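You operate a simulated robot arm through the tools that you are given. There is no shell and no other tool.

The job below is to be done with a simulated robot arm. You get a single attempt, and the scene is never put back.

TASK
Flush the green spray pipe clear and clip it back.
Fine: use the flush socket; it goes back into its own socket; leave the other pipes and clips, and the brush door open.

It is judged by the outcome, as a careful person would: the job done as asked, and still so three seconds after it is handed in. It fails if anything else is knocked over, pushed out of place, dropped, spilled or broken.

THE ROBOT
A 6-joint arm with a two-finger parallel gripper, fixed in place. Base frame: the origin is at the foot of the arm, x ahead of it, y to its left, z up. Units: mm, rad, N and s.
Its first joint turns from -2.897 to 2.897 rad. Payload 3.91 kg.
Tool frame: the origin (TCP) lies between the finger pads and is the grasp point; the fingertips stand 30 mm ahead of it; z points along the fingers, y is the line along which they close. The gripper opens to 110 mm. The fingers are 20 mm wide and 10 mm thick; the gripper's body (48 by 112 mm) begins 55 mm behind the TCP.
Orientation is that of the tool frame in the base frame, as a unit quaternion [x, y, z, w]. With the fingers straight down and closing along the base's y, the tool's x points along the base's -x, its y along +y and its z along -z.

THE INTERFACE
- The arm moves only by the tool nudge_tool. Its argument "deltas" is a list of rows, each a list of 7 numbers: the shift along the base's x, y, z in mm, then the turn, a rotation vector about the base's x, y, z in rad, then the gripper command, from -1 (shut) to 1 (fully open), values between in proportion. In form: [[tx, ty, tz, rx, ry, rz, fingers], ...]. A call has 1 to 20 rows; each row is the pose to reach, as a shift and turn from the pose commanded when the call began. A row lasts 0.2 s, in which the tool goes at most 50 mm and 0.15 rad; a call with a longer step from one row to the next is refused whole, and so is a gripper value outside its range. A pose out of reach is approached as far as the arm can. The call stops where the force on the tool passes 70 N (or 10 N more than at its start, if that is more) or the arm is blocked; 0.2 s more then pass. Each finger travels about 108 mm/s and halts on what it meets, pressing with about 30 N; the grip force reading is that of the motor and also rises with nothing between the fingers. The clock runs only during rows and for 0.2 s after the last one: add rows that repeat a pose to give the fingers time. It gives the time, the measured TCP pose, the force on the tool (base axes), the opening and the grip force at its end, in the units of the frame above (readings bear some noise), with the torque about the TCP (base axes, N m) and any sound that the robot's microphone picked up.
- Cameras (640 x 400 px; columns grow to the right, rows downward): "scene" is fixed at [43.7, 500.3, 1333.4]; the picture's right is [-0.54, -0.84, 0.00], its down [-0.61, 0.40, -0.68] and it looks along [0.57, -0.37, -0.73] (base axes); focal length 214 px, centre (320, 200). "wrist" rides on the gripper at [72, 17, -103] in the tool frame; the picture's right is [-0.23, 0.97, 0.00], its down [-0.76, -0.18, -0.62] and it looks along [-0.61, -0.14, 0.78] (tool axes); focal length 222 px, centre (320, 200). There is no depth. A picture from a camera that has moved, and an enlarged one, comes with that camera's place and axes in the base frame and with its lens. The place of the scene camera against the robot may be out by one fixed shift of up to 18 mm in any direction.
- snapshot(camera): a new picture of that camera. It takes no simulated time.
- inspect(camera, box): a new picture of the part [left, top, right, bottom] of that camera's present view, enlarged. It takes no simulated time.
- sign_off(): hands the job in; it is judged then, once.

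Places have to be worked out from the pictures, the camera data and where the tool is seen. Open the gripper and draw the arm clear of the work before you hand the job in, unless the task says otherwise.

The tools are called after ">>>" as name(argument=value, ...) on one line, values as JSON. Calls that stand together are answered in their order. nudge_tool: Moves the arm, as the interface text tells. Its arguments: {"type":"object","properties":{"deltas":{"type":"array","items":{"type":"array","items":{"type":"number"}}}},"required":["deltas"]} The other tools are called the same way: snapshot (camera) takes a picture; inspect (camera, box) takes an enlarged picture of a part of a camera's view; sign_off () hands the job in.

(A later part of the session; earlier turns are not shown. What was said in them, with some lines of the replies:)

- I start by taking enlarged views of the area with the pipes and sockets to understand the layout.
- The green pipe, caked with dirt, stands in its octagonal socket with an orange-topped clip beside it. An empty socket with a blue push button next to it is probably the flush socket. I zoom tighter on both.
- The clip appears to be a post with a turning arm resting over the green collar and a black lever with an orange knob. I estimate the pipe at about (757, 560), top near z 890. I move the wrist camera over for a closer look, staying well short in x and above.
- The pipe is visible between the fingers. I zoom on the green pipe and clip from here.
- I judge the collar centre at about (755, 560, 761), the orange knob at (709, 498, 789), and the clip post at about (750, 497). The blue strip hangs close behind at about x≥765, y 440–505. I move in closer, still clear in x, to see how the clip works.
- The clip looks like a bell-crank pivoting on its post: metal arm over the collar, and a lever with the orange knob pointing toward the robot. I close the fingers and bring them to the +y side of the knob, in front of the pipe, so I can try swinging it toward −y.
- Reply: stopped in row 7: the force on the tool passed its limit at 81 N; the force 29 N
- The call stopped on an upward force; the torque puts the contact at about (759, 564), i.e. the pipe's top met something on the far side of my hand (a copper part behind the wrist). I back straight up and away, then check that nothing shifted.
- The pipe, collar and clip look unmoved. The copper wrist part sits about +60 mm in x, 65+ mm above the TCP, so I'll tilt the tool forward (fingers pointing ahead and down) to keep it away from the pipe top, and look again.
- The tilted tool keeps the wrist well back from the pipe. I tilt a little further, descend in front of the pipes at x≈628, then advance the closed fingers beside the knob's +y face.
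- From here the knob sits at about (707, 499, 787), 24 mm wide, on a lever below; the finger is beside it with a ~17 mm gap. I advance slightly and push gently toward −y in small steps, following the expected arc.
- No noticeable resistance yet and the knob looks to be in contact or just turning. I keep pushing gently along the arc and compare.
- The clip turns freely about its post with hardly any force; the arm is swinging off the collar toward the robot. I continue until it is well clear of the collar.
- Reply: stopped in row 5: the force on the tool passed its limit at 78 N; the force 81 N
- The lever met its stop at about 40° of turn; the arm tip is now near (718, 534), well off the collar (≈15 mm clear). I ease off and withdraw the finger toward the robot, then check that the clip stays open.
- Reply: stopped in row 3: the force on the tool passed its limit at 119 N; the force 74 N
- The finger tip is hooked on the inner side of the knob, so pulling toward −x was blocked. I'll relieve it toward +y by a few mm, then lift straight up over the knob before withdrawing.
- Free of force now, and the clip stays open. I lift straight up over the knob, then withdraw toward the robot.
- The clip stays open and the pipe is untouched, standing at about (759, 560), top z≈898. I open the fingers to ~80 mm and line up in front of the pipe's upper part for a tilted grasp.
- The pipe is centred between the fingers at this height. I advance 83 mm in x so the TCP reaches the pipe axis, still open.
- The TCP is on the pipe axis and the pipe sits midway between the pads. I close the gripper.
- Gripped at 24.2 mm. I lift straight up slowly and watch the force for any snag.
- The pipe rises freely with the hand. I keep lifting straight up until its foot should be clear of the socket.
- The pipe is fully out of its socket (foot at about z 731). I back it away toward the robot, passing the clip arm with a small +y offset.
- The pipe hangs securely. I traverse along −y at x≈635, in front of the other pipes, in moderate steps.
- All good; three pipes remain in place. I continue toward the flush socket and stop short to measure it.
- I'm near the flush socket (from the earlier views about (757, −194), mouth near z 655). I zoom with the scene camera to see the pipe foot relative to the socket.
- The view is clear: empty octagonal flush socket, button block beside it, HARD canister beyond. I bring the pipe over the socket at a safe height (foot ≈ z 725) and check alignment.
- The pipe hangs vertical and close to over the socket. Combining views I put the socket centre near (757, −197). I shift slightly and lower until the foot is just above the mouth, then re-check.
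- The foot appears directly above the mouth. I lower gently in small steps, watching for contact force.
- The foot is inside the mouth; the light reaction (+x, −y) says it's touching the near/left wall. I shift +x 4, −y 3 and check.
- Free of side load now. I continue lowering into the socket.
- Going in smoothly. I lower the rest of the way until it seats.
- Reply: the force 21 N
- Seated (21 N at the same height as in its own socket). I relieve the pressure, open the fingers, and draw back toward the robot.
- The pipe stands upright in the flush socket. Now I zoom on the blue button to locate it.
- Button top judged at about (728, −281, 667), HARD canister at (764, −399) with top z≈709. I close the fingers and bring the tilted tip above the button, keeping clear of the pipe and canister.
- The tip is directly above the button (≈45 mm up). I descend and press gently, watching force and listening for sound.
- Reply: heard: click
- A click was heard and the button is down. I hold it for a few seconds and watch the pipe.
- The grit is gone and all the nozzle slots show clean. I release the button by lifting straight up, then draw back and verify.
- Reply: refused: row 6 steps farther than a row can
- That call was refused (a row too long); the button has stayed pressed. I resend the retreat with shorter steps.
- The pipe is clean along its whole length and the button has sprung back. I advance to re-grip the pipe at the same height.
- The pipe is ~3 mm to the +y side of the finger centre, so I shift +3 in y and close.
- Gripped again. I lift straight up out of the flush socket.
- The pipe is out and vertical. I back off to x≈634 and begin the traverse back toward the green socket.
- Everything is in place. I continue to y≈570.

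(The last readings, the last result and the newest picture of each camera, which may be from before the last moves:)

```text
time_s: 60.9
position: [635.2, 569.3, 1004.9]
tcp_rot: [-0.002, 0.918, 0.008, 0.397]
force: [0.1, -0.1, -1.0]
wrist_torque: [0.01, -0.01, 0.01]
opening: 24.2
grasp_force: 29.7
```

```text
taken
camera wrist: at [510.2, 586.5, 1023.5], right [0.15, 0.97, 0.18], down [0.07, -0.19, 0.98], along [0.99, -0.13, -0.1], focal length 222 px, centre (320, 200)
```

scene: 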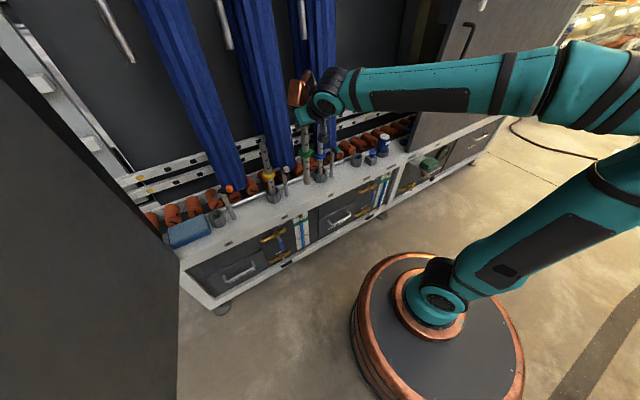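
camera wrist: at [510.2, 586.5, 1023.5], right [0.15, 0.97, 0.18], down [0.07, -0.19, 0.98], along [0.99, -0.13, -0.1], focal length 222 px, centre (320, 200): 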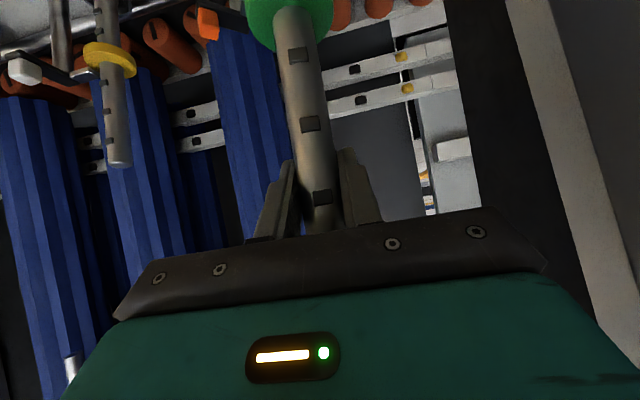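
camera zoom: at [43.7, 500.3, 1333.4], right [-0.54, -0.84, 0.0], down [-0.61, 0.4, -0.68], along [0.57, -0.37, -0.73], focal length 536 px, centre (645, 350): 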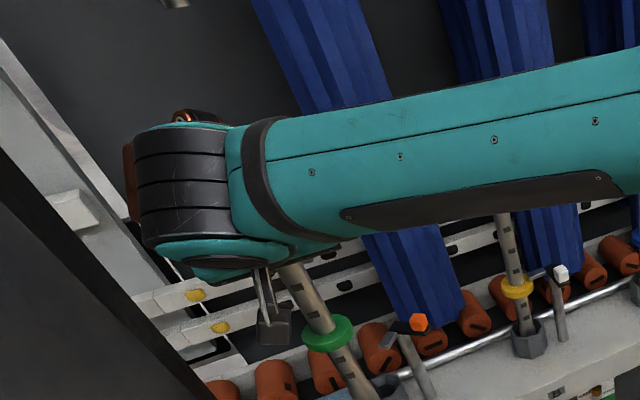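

I advance the pipe over its own socket, passing the open clip arm with the same small +y offset, then settle at the original position (759.5, 559).

>>> nudge_tool(deltas=[[15, 2, 0, 0, 0, 0, -1], [40, 2, 0, 0, 0, 0, -1], [65, 2, 0, 0, 0, 0, -1], [90, 2, 0, 0, 0, 0, -1], [110, 0, 0, 0, 0, 0, -1], [122, -5, 0, 0, 0, 0, -1], [124, -10, 0, 0, 0, 0, -1], [124, -10, 0, 0, 0, 0, -1]])

>>> inspect(camera="scene", box=[180, 140, 260, 220])

```text
time_s: 62.7
position: [758.5, 560.3, 1004.7]
tcp_rot: [-0.001, 0.918, 0.008, 0.396]
force: [0.3, 0.6, -2.3]
wrist_torque: [-0.01, 0.03, -0.01]
opening: 24.5
grasp_force: 29.9
```

```text
5.00 times, centred on (220, 180) of scene
camera zoom: at [43.7, 500.3, 1333.4], right [-0.54, -0.84, 0.0], down [-0.61, 0.4, -0.68], along [0.57, -0.37, -0.73], focal length 1072 px, centre (820, 300)
```

zoom: 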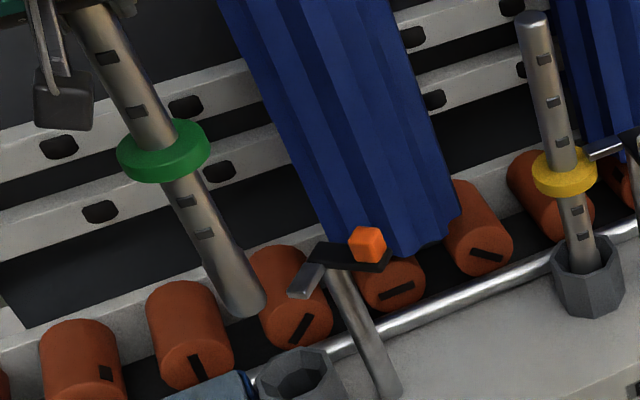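

The pipe hangs vertical above its socket. I lower to just above the mouth and check.

>>> nudge_tool(deltas=[[0.5, -1, -10, 0, 0, 0, -1], [1, -1, -25, 0, 0, 0, -1], [1, -1, -42, 0, 0, 0, -1], [1, -1, -58, 0, 0, 0, -1], [1, -1, -70, 0, 0, 0, -1], [1, -1, -78, 0, 0, 0, -1], [1, -1, -78, 0, 0, 0, -1]])

>>> inspect(camera="scene", box=[185, 165, 245, 225])

```text
time_s: 64.3
position: [758.4, 559.2, 925.0]
tcp_rot: [-0.001, 0.918, 0.007, 0.396]
force: [-0.3, 0.9, -2.9]
wrist_torque: [0.05, 0.0, -0.01]
opening: 24.3
grasp_force: 30.6
```

```text
6.67 times, centred on (215, 195) of scene
camera zoom: at [43.7, 500.3, 1333.4], right [-0.54, -0.84, 0.0], down [-0.61, 0.4, -0.68], along [0.57, -0.37, -0.73], focal length 1430 px, centre (1020, 233)
```

zoom: 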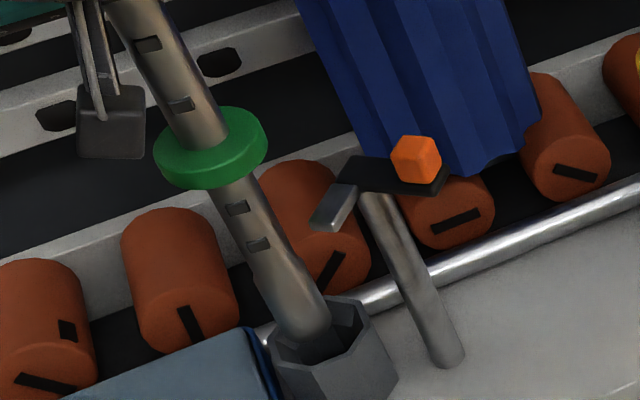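

>>> inspect(camera="scene", box=[215, 200, 245, 225])

```text
16.00 times, centred on (230, 212) of scene
camera zoom: at [43.7, 500.3, 1333.4], right [-0.54, -0.84, 0.0], down [-0.61, 0.4, -0.68], along [0.57, -0.37, -0.73], focal length 3432 px, centre (1760, 0)
```

zoom: 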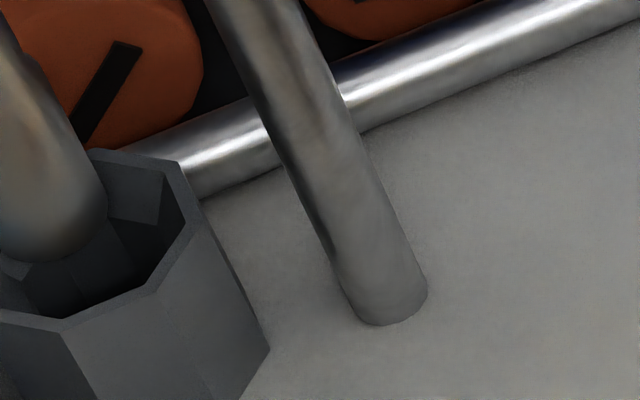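

I zoom on the socket mouth itself for a better look at the alignment.

>>> inspect(camera="scene", box=[200, 195, 240, 225])

```text
13.33 times, centred on (220, 210) of scene
camera zoom: at [43.7, 500.3, 1333.4], right [-0.54, -0.84, 0.0], down [-0.61, 0.4, -0.68], along [0.57, -0.37, -0.73], focal length 2860 px, centre (1653, 67)
```

zoom: 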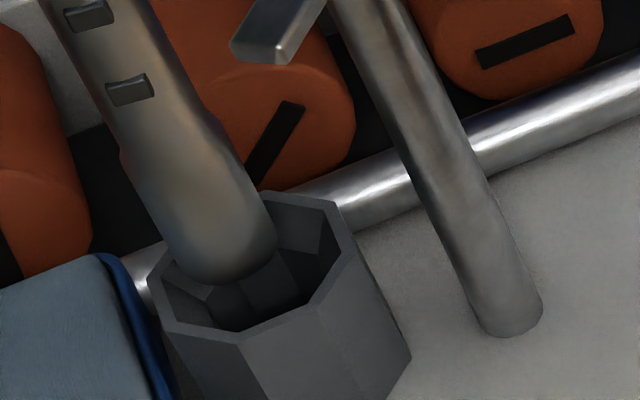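

The foot is ~4 mm toward +x/+y of the mouth centre, still within the opening. I nudge −1 in x and −3 in y while lowering slowly, watching forces.

>>> nudge_tool(deltas=[[-1, -3, -3, 0, 0, 0, -1], [-1, -3, -8, 0, 0, 0, -1], [-1, -3, -13, 0, 0, 0, -1], [-1, -3, -18, 0, 0, 0, -1], [-1, -3, -22, 0, 0, 0, -1], [-1, -3, -22, 0, 0, 0, -1]])

>>> inspect(camera="scene", box=[200, 195, 240, 225])

```text
time_s: 65.7
position: [758.7, 555.0, 902.9]
tcp_rot: [-0.001, 0.918, 0.007, 0.396]
force: [-0.1, -0.4, -1.9]
wrist_torque: [-0.01, 0.0, -0.03]
opening: 24.5
grasp_force: 29.6
```

```text
13.33 times, centred on (220, 210) of scene
camera zoom: at [43.7, 500.3, 1333.4], right [-0.54, -0.84, 0.0], down [-0.61, 0.4, -0.68], along [0.57, -0.37, -0.73], focal length 2860 px, centre (1653, 67)
```

zoom: 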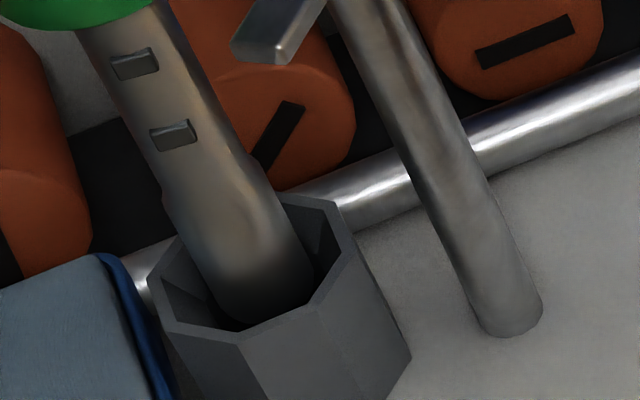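

The foot is well inside and centred, no side load. I continue lowering to the seat.

>>> nudge_tool(deltas=[[0, 0, -6, 0, 0, 0, -1], [0, 0, -12, 0, 0, 0, -1], [0, 0, -18, 0, 0, 0, -1], [0, 0, -24, 0, 0, 0, -1], [0, 0, -29, 0, 0, 0, -1], [0, 0, -32, 0, 0, 0, -1]])

>>> inspect(camera="scene", box=[180, 155, 260, 225])

>>> snapshot(camera="wrist")

```text
time_s: 67.1
position: [759.7, 556.7, 872.2]
tcp_rot: [-0.001, 0.918, 0.007, 0.396]
force: [0.2, 0.3, -2.7]
wrist_torque: [0.01, 0.0, 0.02]
opening: 24.3
grasp_force: 30.0
```

```text
5.71 times, centred on (220, 190) of scene
camera zoom: at [43.7, 500.3, 1333.4], right [-0.54, -0.84, 0.0], down [-0.61, 0.4, -0.68], along [0.57, -0.37, -0.73], focal length 1226 px, centre (891, 257)
```

zoom: 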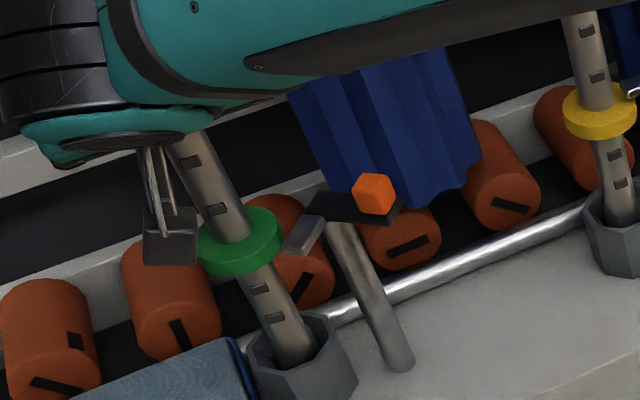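

```text
taken
camera wrist: at [633.6, 571.9, 891.0], right [0.15, 0.97, 0.18], down [0.07, -0.19, 0.98], along [0.99, -0.13, -0.1], focal length 222 px, centre (320, 200)
```

wrist: 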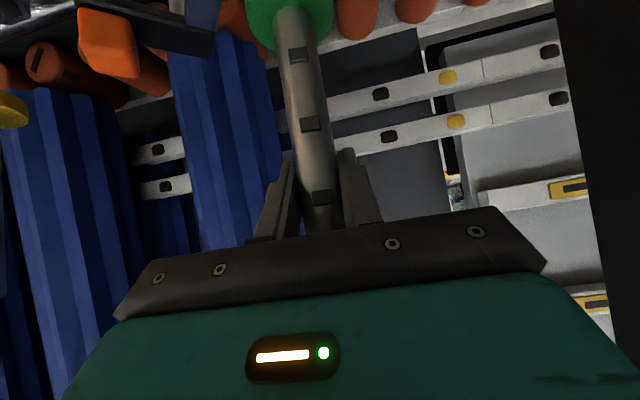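

Not yet on the seat (a few mm left). I lower the last bit until I feel the seat.

>>> nudge_tool(deltas=[[0, 1, -2, 0, 0, 0, -1], [0, 1, -4, 0, 0, 0, -1], [0, 1, -5.5, 0, 0, 0, -1], [0, 1, -6.5, 0, 0, 0, -1]])

```text
time_s: 68.1
position: [758.3, 556.9, 867.6]
tcp_rot: [-0.001, 0.918, 0.008, 0.397]
force: [-2.2, 0.3, 13.8]
wrist_torque: [-0.12, 0.17, -0.04]
opening: 24.2
grasp_force: 30.1
```

Seated at the original height (867.6). I relieve, open the fingers and withdraw toward the robot.

>>> nudge_tool(deltas=[[0, 0, 1, 0, 0, 0, -1], [0, 0, 1, 0, 0, 0, -0.2], [0, 0, 1, 0, 0, 0, 0.3], [0, 0, 1, 0, 0, 0, 0.45], [0, 0, 1, 0, 0, 0, 0.45], [-15, 0, 1, 0, 0, 0, 0.45], [-40, 0, 1, 0, 0, 0, 0.45], [-75, 0, 1, 0, 0, 0, 0.45], [-110, 0, 1, 0, 0, 0, 0.45], [-125, 0, 1, 0, 0, 0, 0.45], [-125, 0, 1, 0, 0, 0, 0.45]])

>>> snapshot(camera="wrist")

>>> inspect(camera="wrist", box=[220, 40, 420, 240])

>>> inspect(camera="scene", box=[170, 140, 260, 225])

```text
time_s: 70.5
position: [632.7, 557.8, 866.3]
tcp_rot: [-0.002, 0.918, 0.008, 0.396]
force: [-0.4, 1.5, 1.0]
wrist_torque: [-0.03, 0.0, 0.01]
opening: 80.0
grasp_force: 0.0
```

```text
taken
camera wrist: at [508.1, 574.1, 886.1], right [0.15, 0.97, 0.18], down [0.07, -0.19, 0.98], along [0.99, -0.13, -0.1], focal length 222 px, centre (320, 200)
```

wrist: 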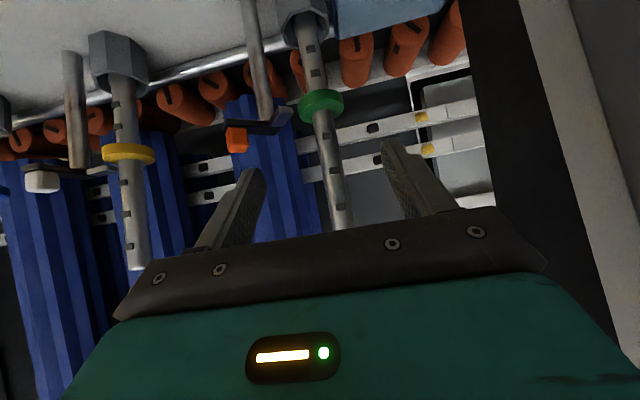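

```text
2.00 times, centred on (320, 140) of wrist
camera zoom: at [508.1, 574.1, 886.1], right [0.15, 0.97, 0.18], down [0.07, -0.19, 0.98], along [0.99, -0.13, -0.1], focal length 444 px, centre (320, 320)
```

zoom: 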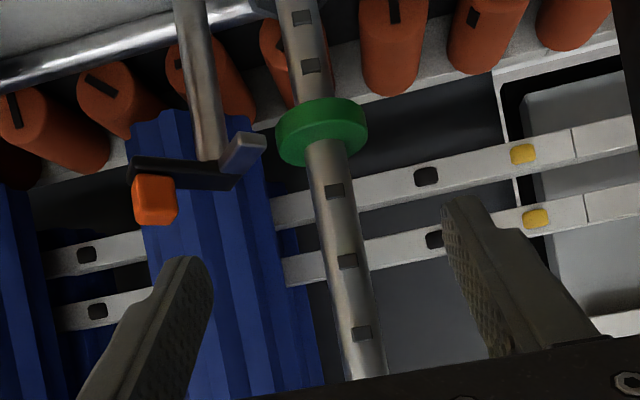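

```text
4.71 times, centred on (215, 182) of scene
camera zoom: at [43.7, 500.3, 1333.4], right [-0.54, -0.84, 0.0], down [-0.61, 0.4, -0.68], along [0.57, -0.37, -0.73], focal length 1009 px, centre (814, 282)
```

zoom: 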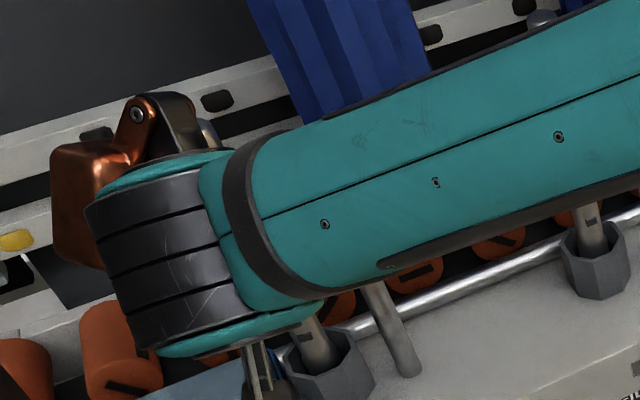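

The pipe is back in its socket, standing upright, collar at its old height. Next I re-close the clip: fingers shut, I go to the −y side of the orange knob to push it back toward +y.

>>> nudge_tool(deltas=[[0, -30, 0, 0, 0, 0, 0], [0, -70, 0, 0, 0, 0, -0.6], [0, -105, 0, 0, 0, 0, -1], [0, -128, -10, 0, 0, 0, -1], [0, -128, -35, 0, 0, 0, -1], [0, -128, -63, 0, 0, 0, -1], [10, -128, -63, 0, 0, 0, -1], [30, -128, -63, 0, 0, 0, -1], [48, -128, -63, 0, 0, 0, -1], [57, -128, -63, 0, 0, 0, -1], [57, -128, -63, 0, 0, 0, -1]])

>>> snapshot(camera="wrist")

>>> inspect(camera="wrist", box=[270, 60, 430, 220])

```text
time_s: 72.9
position: [691.3, 429.5, 806.0]
tcp_rot: [-0.001, 0.918, 0.008, 0.397]
force: [0.3, 0.8, 0.0]
wrist_torque: [0.0, 0.05, 0.01]
opening: 0.0
grasp_force: 30.1
```

```text
taken
camera wrist: at [565.9, 445.5, 823.6], right [0.15, 0.97, 0.18], down [0.07, -0.19, 0.98], along [0.99, -0.13, -0.1], focal length 222 px, centre (320, 200)
```

wrist: 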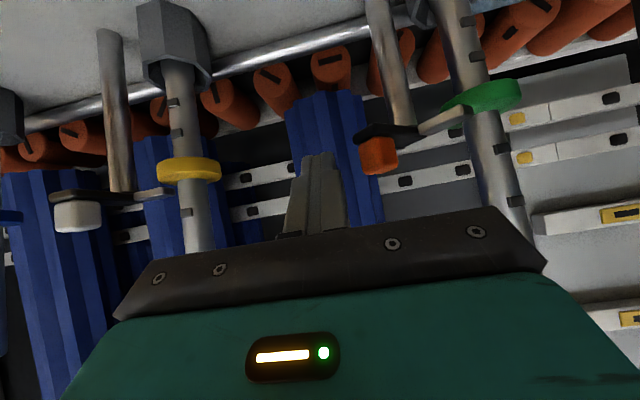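

```text
2.50 times, centred on (350, 140) of wrist
camera zoom: at [565.9, 445.5, 823.6], right [0.15, 0.97, 0.18], down [0.07, -0.19, 0.98], along [0.99, -0.13, -0.1], focal length 555 px, centre (245, 350)
```

zoom: 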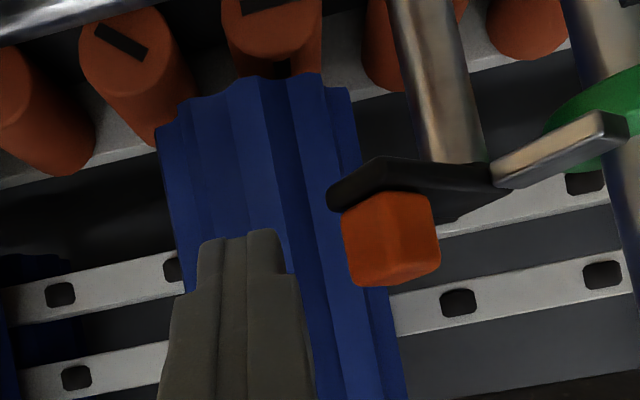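

The knob is at about (716, 469); the finger is on its −y side at the right height. I push toward +y in small steps, then check.

>>> nudge_tool(deltas=[[0, 6, -2, 0, 0, 0, -1], [0, 12, -2, 0, 0, 0, -1], [0, 16, -2, 0, 0, 0, -1], [0, 20, -2, 0, 0, 0, -1], [-1, 24, -2, 0, 0, 0, -1], [-1, 28, -2, 0, 0, 0, -1], [-2, 32, -2, 0, 0, 0, -1], [-2, 32, -2, 0, 0, 0, -1]])

>>> snapshot(camera="wrist")

>>> inspect(camera="wrist", box=[270, 60, 430, 220])

```text
time_s: 74.4
position: [684.1, 455.6, 801.2]
tcp_rot: [0.0, 0.919, 0.004, 0.395]
force: [-42.2, -39.8, 14.2]
wrist_torque: [-0.44, 0.23, -0.7]
opening: 0.0
grasp_force: 30.2
stopped in row 7: the force on the tool passed its limit at 78 N (the readings are from after the stop); the commanded pose is now the measured one
```

```text
taken
camera wrist: at [559.8, 473.4, 820.1], right [0.15, 0.97, 0.17], down [0.07, -0.19, 0.98], along [0.99, -0.14, -0.1], focal length 222 px, centre (320, 200)
```

wrist: 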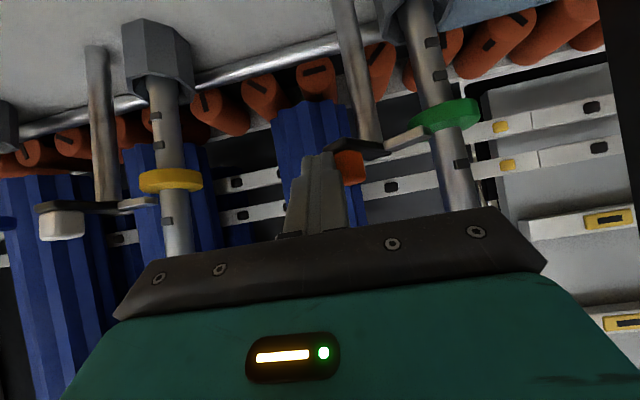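

```text
2.50 times, centred on (350, 140) of wrist
camera zoom: at [559.8, 473.4, 820.1], right [0.15, 0.97, 0.17], down [0.07, -0.19, 0.98], along [0.99, -0.14, -0.1], focal length 555 px, centre (245, 350)
```

zoom: 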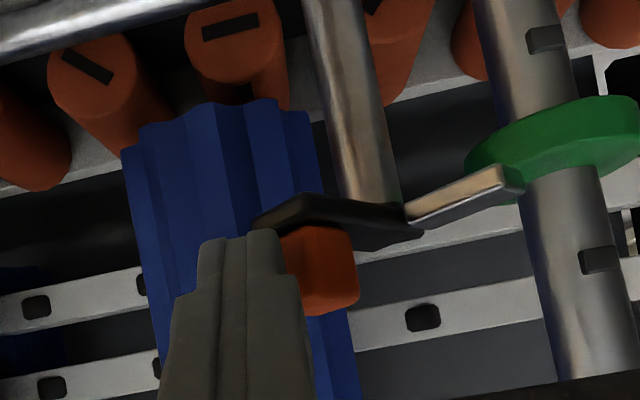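

The reaction shows the finger was pressing on the knob's end face, through the pivot. I back off, shift further in (+x ≈22 mm) so the finger bears on the knob's side, and try again.

>>> nudge_tool(deltas=[[0, -6, 1, 0, 0, 0, -1], [0, -19, 4, 0, 0, 0, -1], [10, -20, 4, 0, 0, 0, -1], [20, -20, 4, 0, 0, 0, -1], [23, -20, 4, 0, 0, 0, -1], [23, -20, 4, 0, 0, 0, -1]])

>>> inspect(camera="wrist", box=[270, 60, 430, 220])

```text
time_s: 75.8
position: [710.4, 439.5, 802.6]
tcp_rot: [-0.001, 0.919, 0.005, 0.395]
force: [0.3, 0.4, 0.1]
wrist_torque: [-0.04, 0.0, 0.02]
opening: 0.0
grasp_force: 30.6
```

```text
2.50 times, centred on (350, 140) of wrist
camera zoom: at [585.8, 455.0, 822.6], right [0.15, 0.97, 0.17], down [0.07, -0.19, 0.98], along [0.99, -0.14, -0.1], focal length 555 px, centre (245, 350)
```

zoom: 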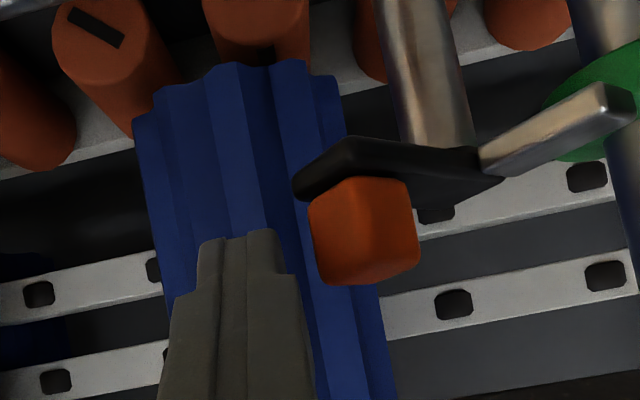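

The finger now sits beside the knob's side. I push +y in small steps.

>>> nudge_tool(deltas=[[0, 4, 0, 0, 0, 0, -1], [0, 8, 0, 0, 0, 0, -1], [-1, 12, 0, 0, 0, 0, -1], [-2, 16, 0, 0, 0, 0, -1], [-3, 20, 0, 0, 0, 0, -1], [-3, 20, 0, 0, 0, 0, -1]])

>>> inspect(camera="wrist", box=[270, 60, 430, 220])

```text
time_s: 76.9
position: [705.5, 450.0, 804.4]
tcp_rot: [0.0, 0.919, 0.002, 0.393]
force: [-38.9, -54.7, 16.4]
wrist_torque: [-0.78, 0.38, -0.36]
opening: 0.0
grasp_force: 30.1
stopped in row 5: the force on the tool passed its limit at 79 N (the readings are from after the stop); the commanded pose is now the measured one
```

```text
2.50 times, centred on (350, 140) of wrist
camera zoom: at [580.7, 467.6, 822.6], right [0.16, 0.97, 0.17], down [0.07, -0.18, 0.98], along [0.98, -0.14, -0.1], focal length 555 px, centre (245, 350)
```

zoom: 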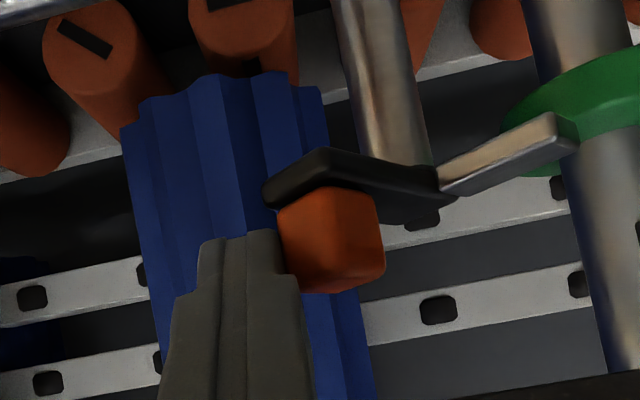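

The knob's corner self-locks under friction when pushed this way. Better geometry: push the metal arm itself toward +x with the fingertip, in the gap between knob and pipe. I back off, lift over, and reposition in front of the arm.

>>> nudge_tool(deltas=[[0, -6, 0, 0, 0, 0, -1], [0, -14, 5, 0, 0, 0, -1], [-10, -14, 25, 0, 0, 0, -1], [-30, -14, 50, 0, 0, 0, -1], [-50, 10, 60, 0, 0, 0, -1], [-50, 45, 60, 0, 0, 0, -1], [-50, 73, 50, 0, 0, 0, -1], [-50, 73, 20, 0, 0, 0, -1], [-50, 73, -10, 0, 0, 0, -1], [-50, 73, -17, 0, 0, 0, -1], [-50, 73, -17, 0, 0, 0, -1]])

>>> snapshot(camera="wrist")

>>> inspect(camera="wrist", box=[240, 60, 400, 220])

```text
time_s: 79.3
position: [658.8, 528.0, 785.4]
tcp_rot: [-0.001, 0.919, 0.004, 0.394]
force: [-1.0, -0.3, -0.2]
wrist_torque: [0.0, -0.04, 0.01]
opening: 0.0
grasp_force: 30.0
```

```text
taken
camera wrist: at [533.5, 545.2, 803.7], right [0.15, 0.97, 0.17], down [0.07, -0.18, 0.98], along [0.99, -0.14, -0.1], focal length 222 px, centre (320, 200)
```

wrist: 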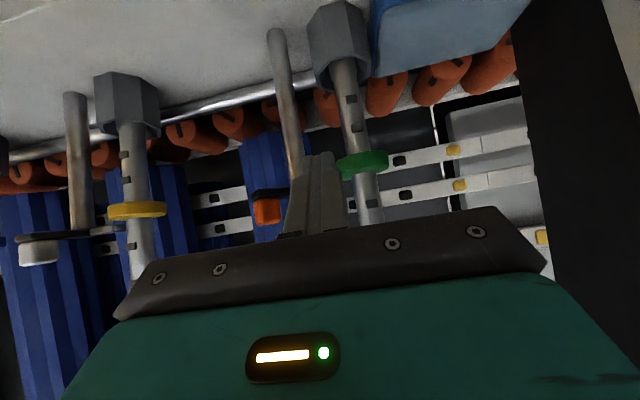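

```text
2.50 times, centred on (320, 140) of wrist
camera zoom: at [533.5, 545.2, 803.7], right [0.15, 0.97, 0.17], down [0.07, -0.18, 0.98], along [0.99, -0.14, -0.1], focal length 555 px, centre (320, 350)
```

zoom: 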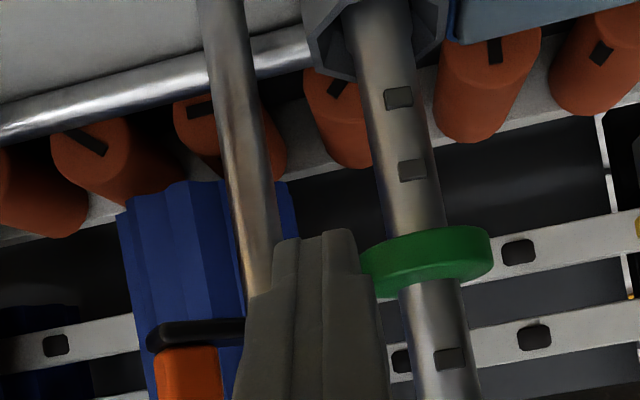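

I'm in front of the arm. I trim y to about 523 (between knob and collar) and advance toward +x gently to meet the arm.

>>> nudge_tool(deltas=[[8, -5, 0, 0, 0, 0, -1], [16, -5, 0, 0, 0, 0, -1], [22, -5, 0, 0, 0, 0, -1], [27, -5, 0, 0, 0, 0, -1], [31, -5, 0, 0, 0, 0, -1], [35, -5, 0, 0, 0, 0, -1]])

>>> snapshot(camera="wrist")

>>> inspect(camera="wrist", box=[240, 60, 400, 220])

```text
time_s: 80.7
position: [693.8, 518.4, 784.5]
tcp_rot: [0.001, 0.919, 0.001, 0.394]
force: [-0.6, 0.7, -0.5]
wrist_torque: [0.01, -0.01, -0.07]
opening: 0.2
grasp_force: 29.9
```

```text
taken
camera wrist: at [569.5, 535.9, 804.0], right [0.16, 0.97, 0.17], down [0.07, -0.18, 0.98], along [0.98, -0.14, -0.1], focal length 222 px, centre (320, 200)
```

wrist: 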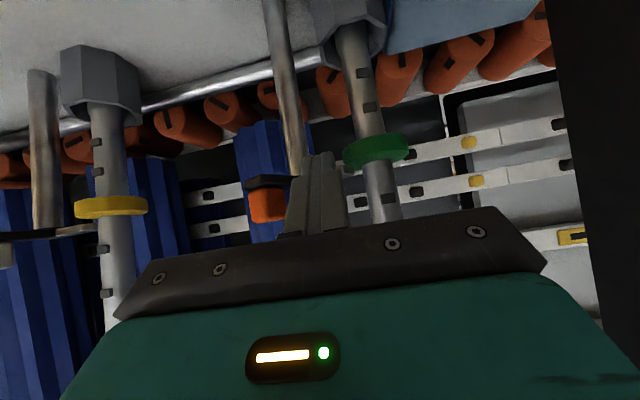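

```text
2.50 times, centred on (320, 140) of wrist
camera zoom: at [569.5, 535.9, 804.0], right [0.16, 0.97, 0.17], down [0.07, -0.18, 0.98], along [0.98, -0.14, -0.1], focal length 555 px, centre (320, 350)
```

zoom: 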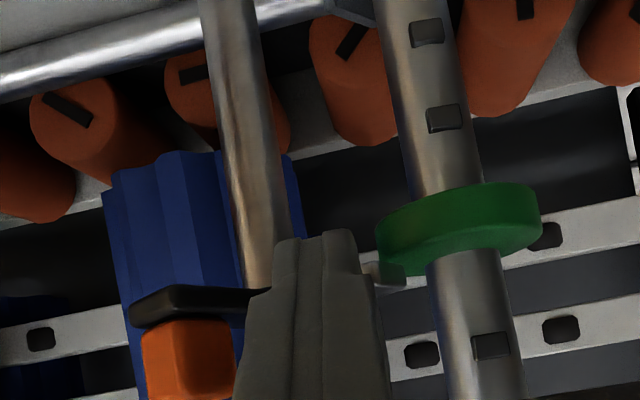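

The clip is turning back freely (now around 20° open). I keep advancing while trimming y to stay clear of the knob.

>>> nudge_tool(deltas=[[3, 3, 0, 0, 0, 0, -1], [6, 5, 0, 0, 0, 0, -1], [9, 5, 0, 0, 0, 0, -1], [12, 5, 0, 0, 0, 0, -1], [15, 5, 0, 0, 0, 0, -1], [15, 5, 0, 0, 0, 0, -1]])

>>> inspect(camera="wrist", box=[240, 60, 400, 220])

>>> inspect(camera="scene", box=[180, 140, 260, 220])

```text
time_s: 82.1
position: [708.3, 526.3, 785.9]
tcp_rot: [0.0, 0.919, 0.002, 0.394]
force: [0.0, -0.1, 0.1]
wrist_torque: [0.0, 0.01, 0.01]
opening: 0.0
grasp_force: 30.0
```

```text
2.50 times, centred on (320, 140) of wrist
camera zoom: at [583.4, 543.7, 804.9], right [0.15, 0.97, 0.17], down [0.07, -0.18, 0.98], along [0.99, -0.14, -0.1], focal length 555 px, centre (320, 350)
```

zoom: 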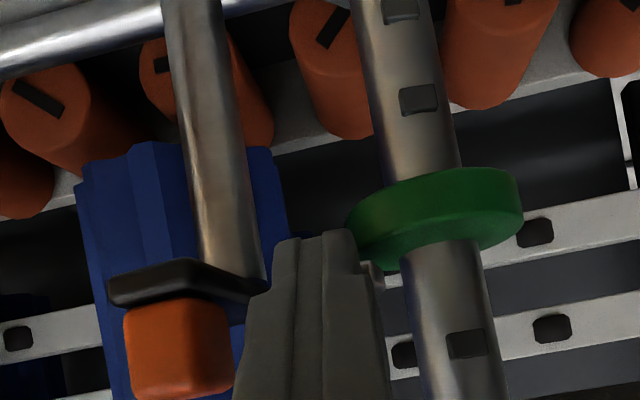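

```text
5.00 times, centred on (220, 180) of scene
camera zoom: at [43.7, 500.3, 1333.4], right [-0.54, -0.84, 0.0], down [-0.61, 0.4, -0.68], along [0.57, -0.37, -0.73], focal length 1072 px, centre (820, 300)
```

zoom: 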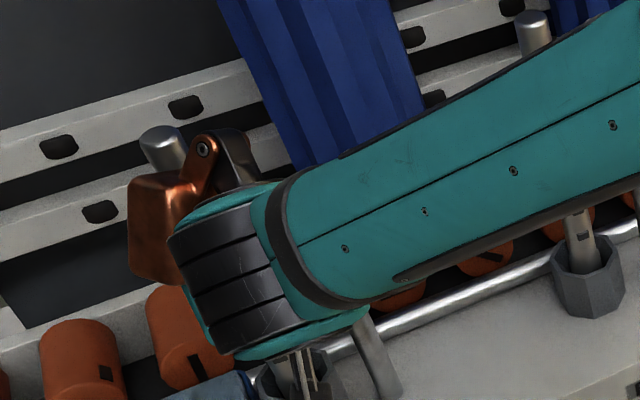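

Nearly closed; the knob is back around y≈494. I advance the last few mm in fine steps, trimming y back to ~523.

>>> nudge_tool(deltas=[[1, -3, 0, 0, 0, 0, -1], [2.5, -3, 0, 0, 0, 0, -1], [4, -3, 0, 0, 0, 0, -1], [5.5, -3, 0, 0, 0, 0, -1], [5.5, -3, 0, 0, 0, 0, -1]])

>>> inspect(camera="wrist", box=[240, 60, 400, 220])

```text
time_s: 83.3
position: [713.2, 522.7, 785.6]
tcp_rot: [-0.001, 0.919, 0.003, 0.394]
force: [0.3, 0.1, -0.5]
wrist_torque: [0.03, 0.0, 0.01]
opening: 0.2
grasp_force: 30.4
```

```text
2.50 times, centred on (320, 140) of wrist
camera zoom: at [588.3, 540.3, 804.9], right [0.15, 0.97, 0.17], down [0.07, -0.18, 0.98], along [0.99, -0.14, -0.1], focal length 555 px, centre (320, 350)
```

zoom: 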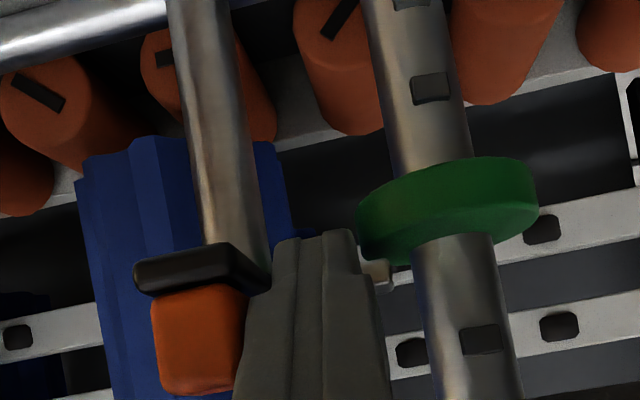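

Still no stop felt. The knob seems 2–4 mm short of its original place, so I push 2 mm more in half-mm steps, then back away to compare with the original view.

>>> nudge_tool(deltas=[[0.7, 0, 0, 0, 0, 0, -1], [1.4, 0, 0, 0, 0, 0, -1], [2, 0, 0, 0, 0, 0, -1], [2, 0, 0, 0, 0, 0, -1]])

>>> inspect(camera="wrist", box=[240, 60, 400, 220])

```text
time_s: 84.3
position: [712.4, 523.2, 785.5]
tcp_rot: [-0.001, 0.919, 0.003, 0.394]
force: [-17.7, -1.2, 0.4]
wrist_torque: [0.01, 0.23, -0.03]
opening: 0.0
grasp_force: 30.4
```

```text
2.50 times, centred on (320, 140) of wrist
camera zoom: at [589.0, 540.1, 804.8], right [0.15, 0.97, 0.17], down [0.08, -0.18, 0.98], along [0.99, -0.14, -0.1], focal length 555 px, centre (320, 350)
```

zoom: 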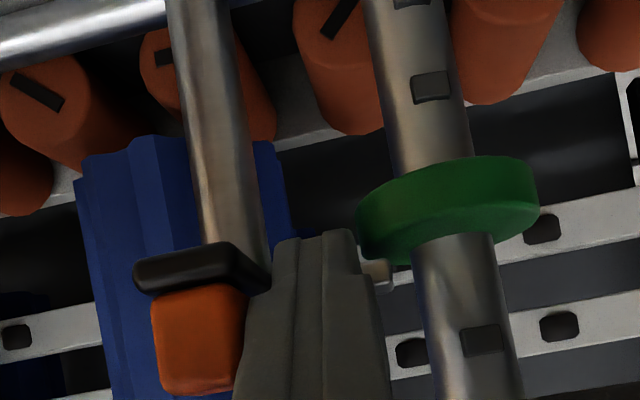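

A firm stop (−17.7 N) at the arm: the clip is fully closed. I withdraw straight back and view it from the earlier comparison pose.

>>> nudge_tool(deltas=[[-3, 0, 0, 0, 0, 0, -1], [-12, 0, 0, 0, 0, 0, -1], [-30, 0, 0, 0, 0, 0, -1], [-50, 4, 5, 0, 0, 0, -1], [-75, 10, 20, 0, 0, 0, -1], [-90, 20, 50, 0, 0, 0, -1], [-90, 20, 80, 0, 0, 0, -1], [-90, 20, 80, 0, 0, 0, -1]])

>>> snapshot(camera="wrist")

>>> inspect(camera="wrist", box=[220, 60, 380, 220])

>>> inspect(camera="scene", box=[170, 140, 260, 225])

```text
time_s: 86.1
position: [623.9, 544.3, 866.4]
tcp_rot: [0.0, 0.919, 0.003, 0.394]
force: [-0.1, -0.1, 0.2]
wrist_torque: [0.01, 0.0, -0.01]
opening: 0.1
grasp_force: 29.6
```

```text
taken
camera wrist: at [499.0, 560.5, 885.4], right [0.15, 0.97, 0.17], down [0.08, -0.18, 0.98], along [0.99, -0.14, -0.1], focal length 222 px, centre (320, 200)
```

wrist: 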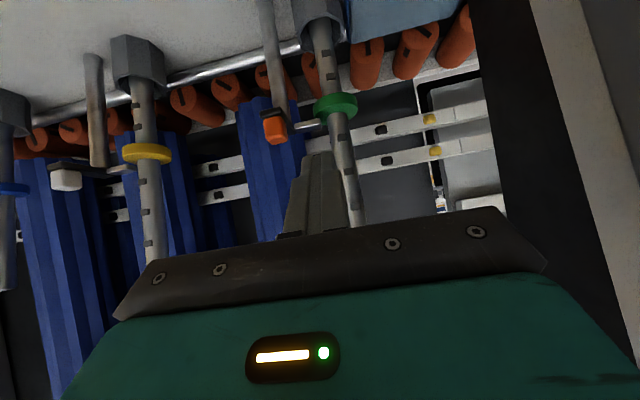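

```text
2.50 times, centred on (300, 140) of wrist
camera zoom: at [499.0, 560.5, 885.4], right [0.15, 0.97, 0.17], down [0.08, -0.18, 0.98], along [0.99, -0.14, -0.1], focal length 555 px, centre (370, 350)
```

zoom: 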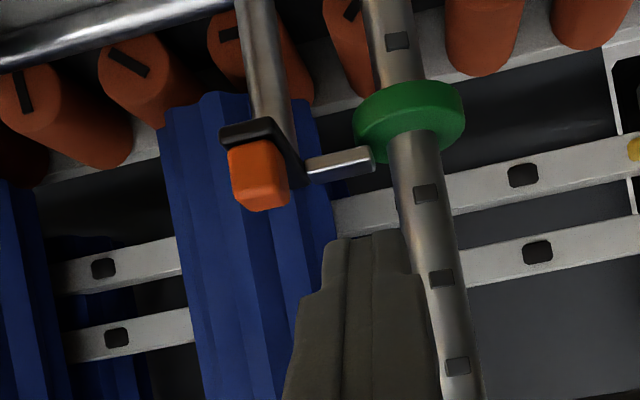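

```text
4.71 times, centred on (215, 182) of scene
camera zoom: at [43.7, 500.3, 1333.4], right [-0.54, -0.84, 0.0], down [-0.61, 0.4, -0.68], along [0.57, -0.37, -0.73], focal length 1009 px, centre (814, 282)
```

zoom: 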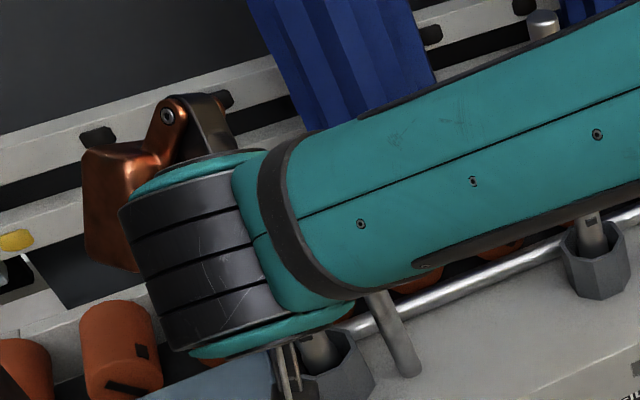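

The metal arm now rests over the green collar just like the neighbours' clips. I draw the arm up and clear, opening the gripper, so I can check the whole scene.

>>> nudge_tool(deltas=[[-5, 0, 20, 0, 0, 0, -1], [-10, 0, 50, 0, 0, 0, -0.5], [-15, -5, 90, 0, 0, 0, 0], [-15, -25, 130, 0, 0, 0, 0.5], [-15, -55, 165, 0, 0, 0, 1], [-15, -95, 185, 0, 0, 0, 1], [-15, -140, 195, 0, 0, 0, 1], [-15, -185, 200, 0, 0, 0, 1], [-15, -230, 200, 0, 0, 0, 1], [-15, -270, 200, 0, 0, 0, 1], [-15, -300, 200, 0, 0, 0, 1], [-15, -310, 200, 0, 0, 0, 1], [-15, -310, 200, 0, 0, 0, 1]])

>>> snapshot(camera="scene")

>>> inspect(camera="scene", box=[140, 120, 300, 240])

>>> inspect(camera="scene", box=[180, 155, 260, 235])

>>> inspect(camera="scene", box=[280, 90, 440, 210])

```text
time_s: 88.9
position: [607.7, 231.5, 1064.2]
tcp_rot: [-0.001, 0.919, 0.003, 0.394]
force: [-0.3, -0.1, -0.4]
wrist_torque: [0.05, -0.02, -0.02]
opening: 110.1
grasp_force: 0.0
```

```text
taken
```

scene: 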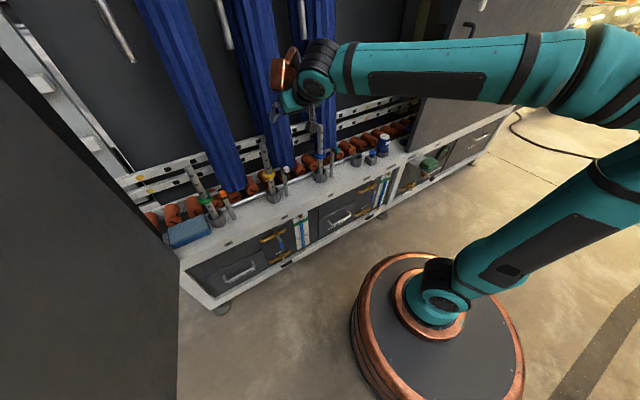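

```text
3.33 times, centred on (220, 180) of scene
camera zoom: at [43.7, 500.3, 1333.4], right [-0.54, -0.84, 0.0], down [-0.61, 0.4, -0.68], along [0.57, -0.37, -0.73], focal length 715 px, centre (653, 267)
```

zoom: 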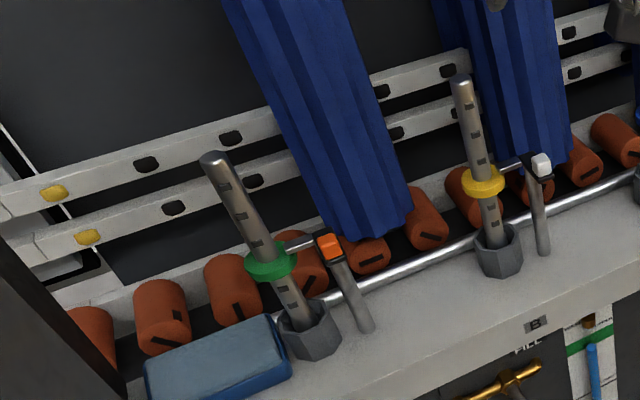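

```text
5.00 times, centred on (220, 195) of scene
camera zoom: at [43.7, 500.3, 1333.4], right [-0.54, -0.84, 0.0], down [-0.61, 0.4, -0.68], along [0.57, -0.37, -0.73], focal length 1072 px, centre (820, 225)
```

zoom: 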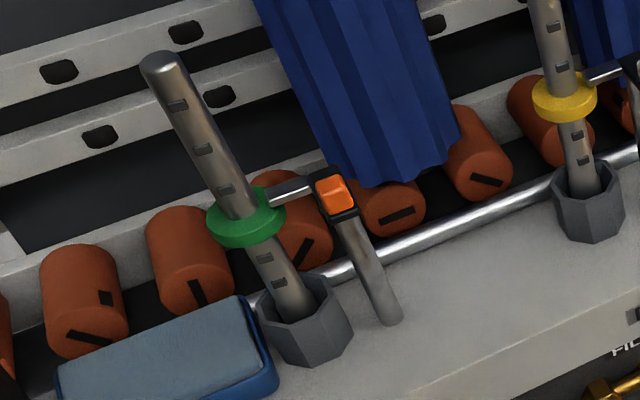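

```text
3.33 times, centred on (360, 150) of scene
camera zoom: at [43.7, 500.3, 1333.4], right [-0.54, -0.84, 0.0], down [-0.61, 0.4, -0.68], along [0.57, -0.37, -0.73], focal length 715 px, centre (187, 367)
```

zoom: 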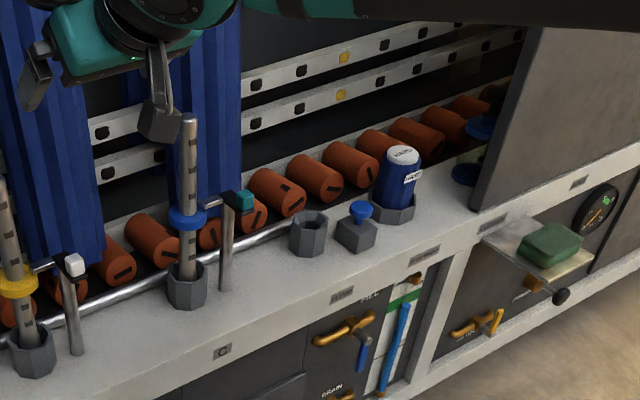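

Pipe, collar and clip match the starting view exactly, now clean, and all other pipes, clips, the button and doors are unchanged. I draw the arm a bit higher and further back before handing in.

>>> nudge_tool(deltas=[[-8, 0, 20, 0, 0, 0, 1], [-20, 0, 50, 0, 0.1, 0, 1], [-30, 0, 80, 0, 0.22, 0, 1], [-40, 0, 105, 0, 0.35, 0, 1], [-40, 0, 110, 0, 0.48, 0, 1], [-40, 0, 110, 0, 0.6, 0, 1], [-40, 0, 110, 0, 0.6, 0, 1]])

>>> snapshot(camera="scene")

>>> inspect(camera="scene", box=[140, 90, 440, 240])

```text
time_s: 90.5
position: [571.1, 233.7, 1174.2]
tcp_rot: [0.0, 0.995, 0.002, 0.103]
force: [-0.3, -1.5, 0.2]
wrist_torque: [0.0, 0.01, 0.01]
opening: 110.0
grasp_force: 0.1
```

```text
taken
```

scene: 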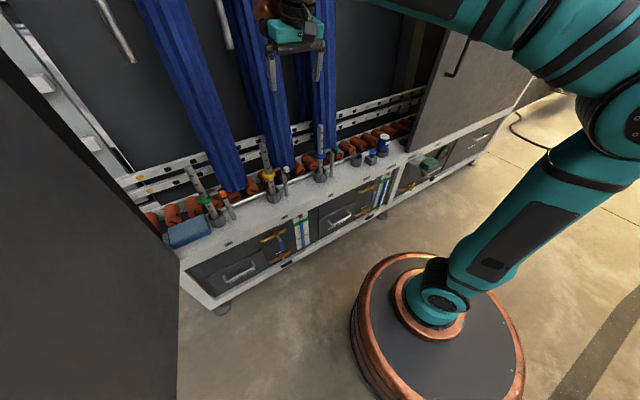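

```text
2.13 times, centred on (290, 165) of scene
camera zoom: at [43.7, 500.3, 1333.4], right [-0.54, -0.84, 0.0], down [-0.61, 0.4, -0.68], along [0.57, -0.37, -0.73], focal length 458 px, centre (384, 275)
```

zoom: 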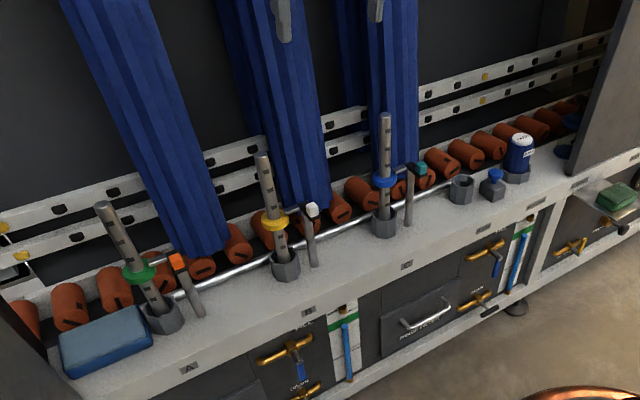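

The green pipe is clean, back in its own socket with its clip arm over the collar. The other pipes and clips and the doors look as they did at the start, and the arm is clear with the gripper open, so I hand the job in.

>>> sign_off()

```text
The job is handed in.
```

The green spray pipe is flushed clear, back in its own socket and clipped. I've handed the job in.

- **Flush:** I stood the pipe in the flush socket and held the blue button down. It clicked, and the dirt was gone within about two seconds. All the nozzle slots showed clean afterwards, and the button sprang back.
- **Return:** The pipe seated at its original height. The clip arm is over the green collar, up against its stop. The final pictures match the starting ones, apart from the pipe now being clean.
- **Everything else:** The other pipes and clips look unchanged in the final pictures, as do the canister and the doors. The arm is drawn back with the gripper open.

The force limit stopped the arm several times. Once, a part of the wrist pressed on the top of the green pipe at about 80 N. The other stops came while I was working the green clip, with a peak of about 120 N when the finger caught behind the knob. I saw no damage or shift from any of these.
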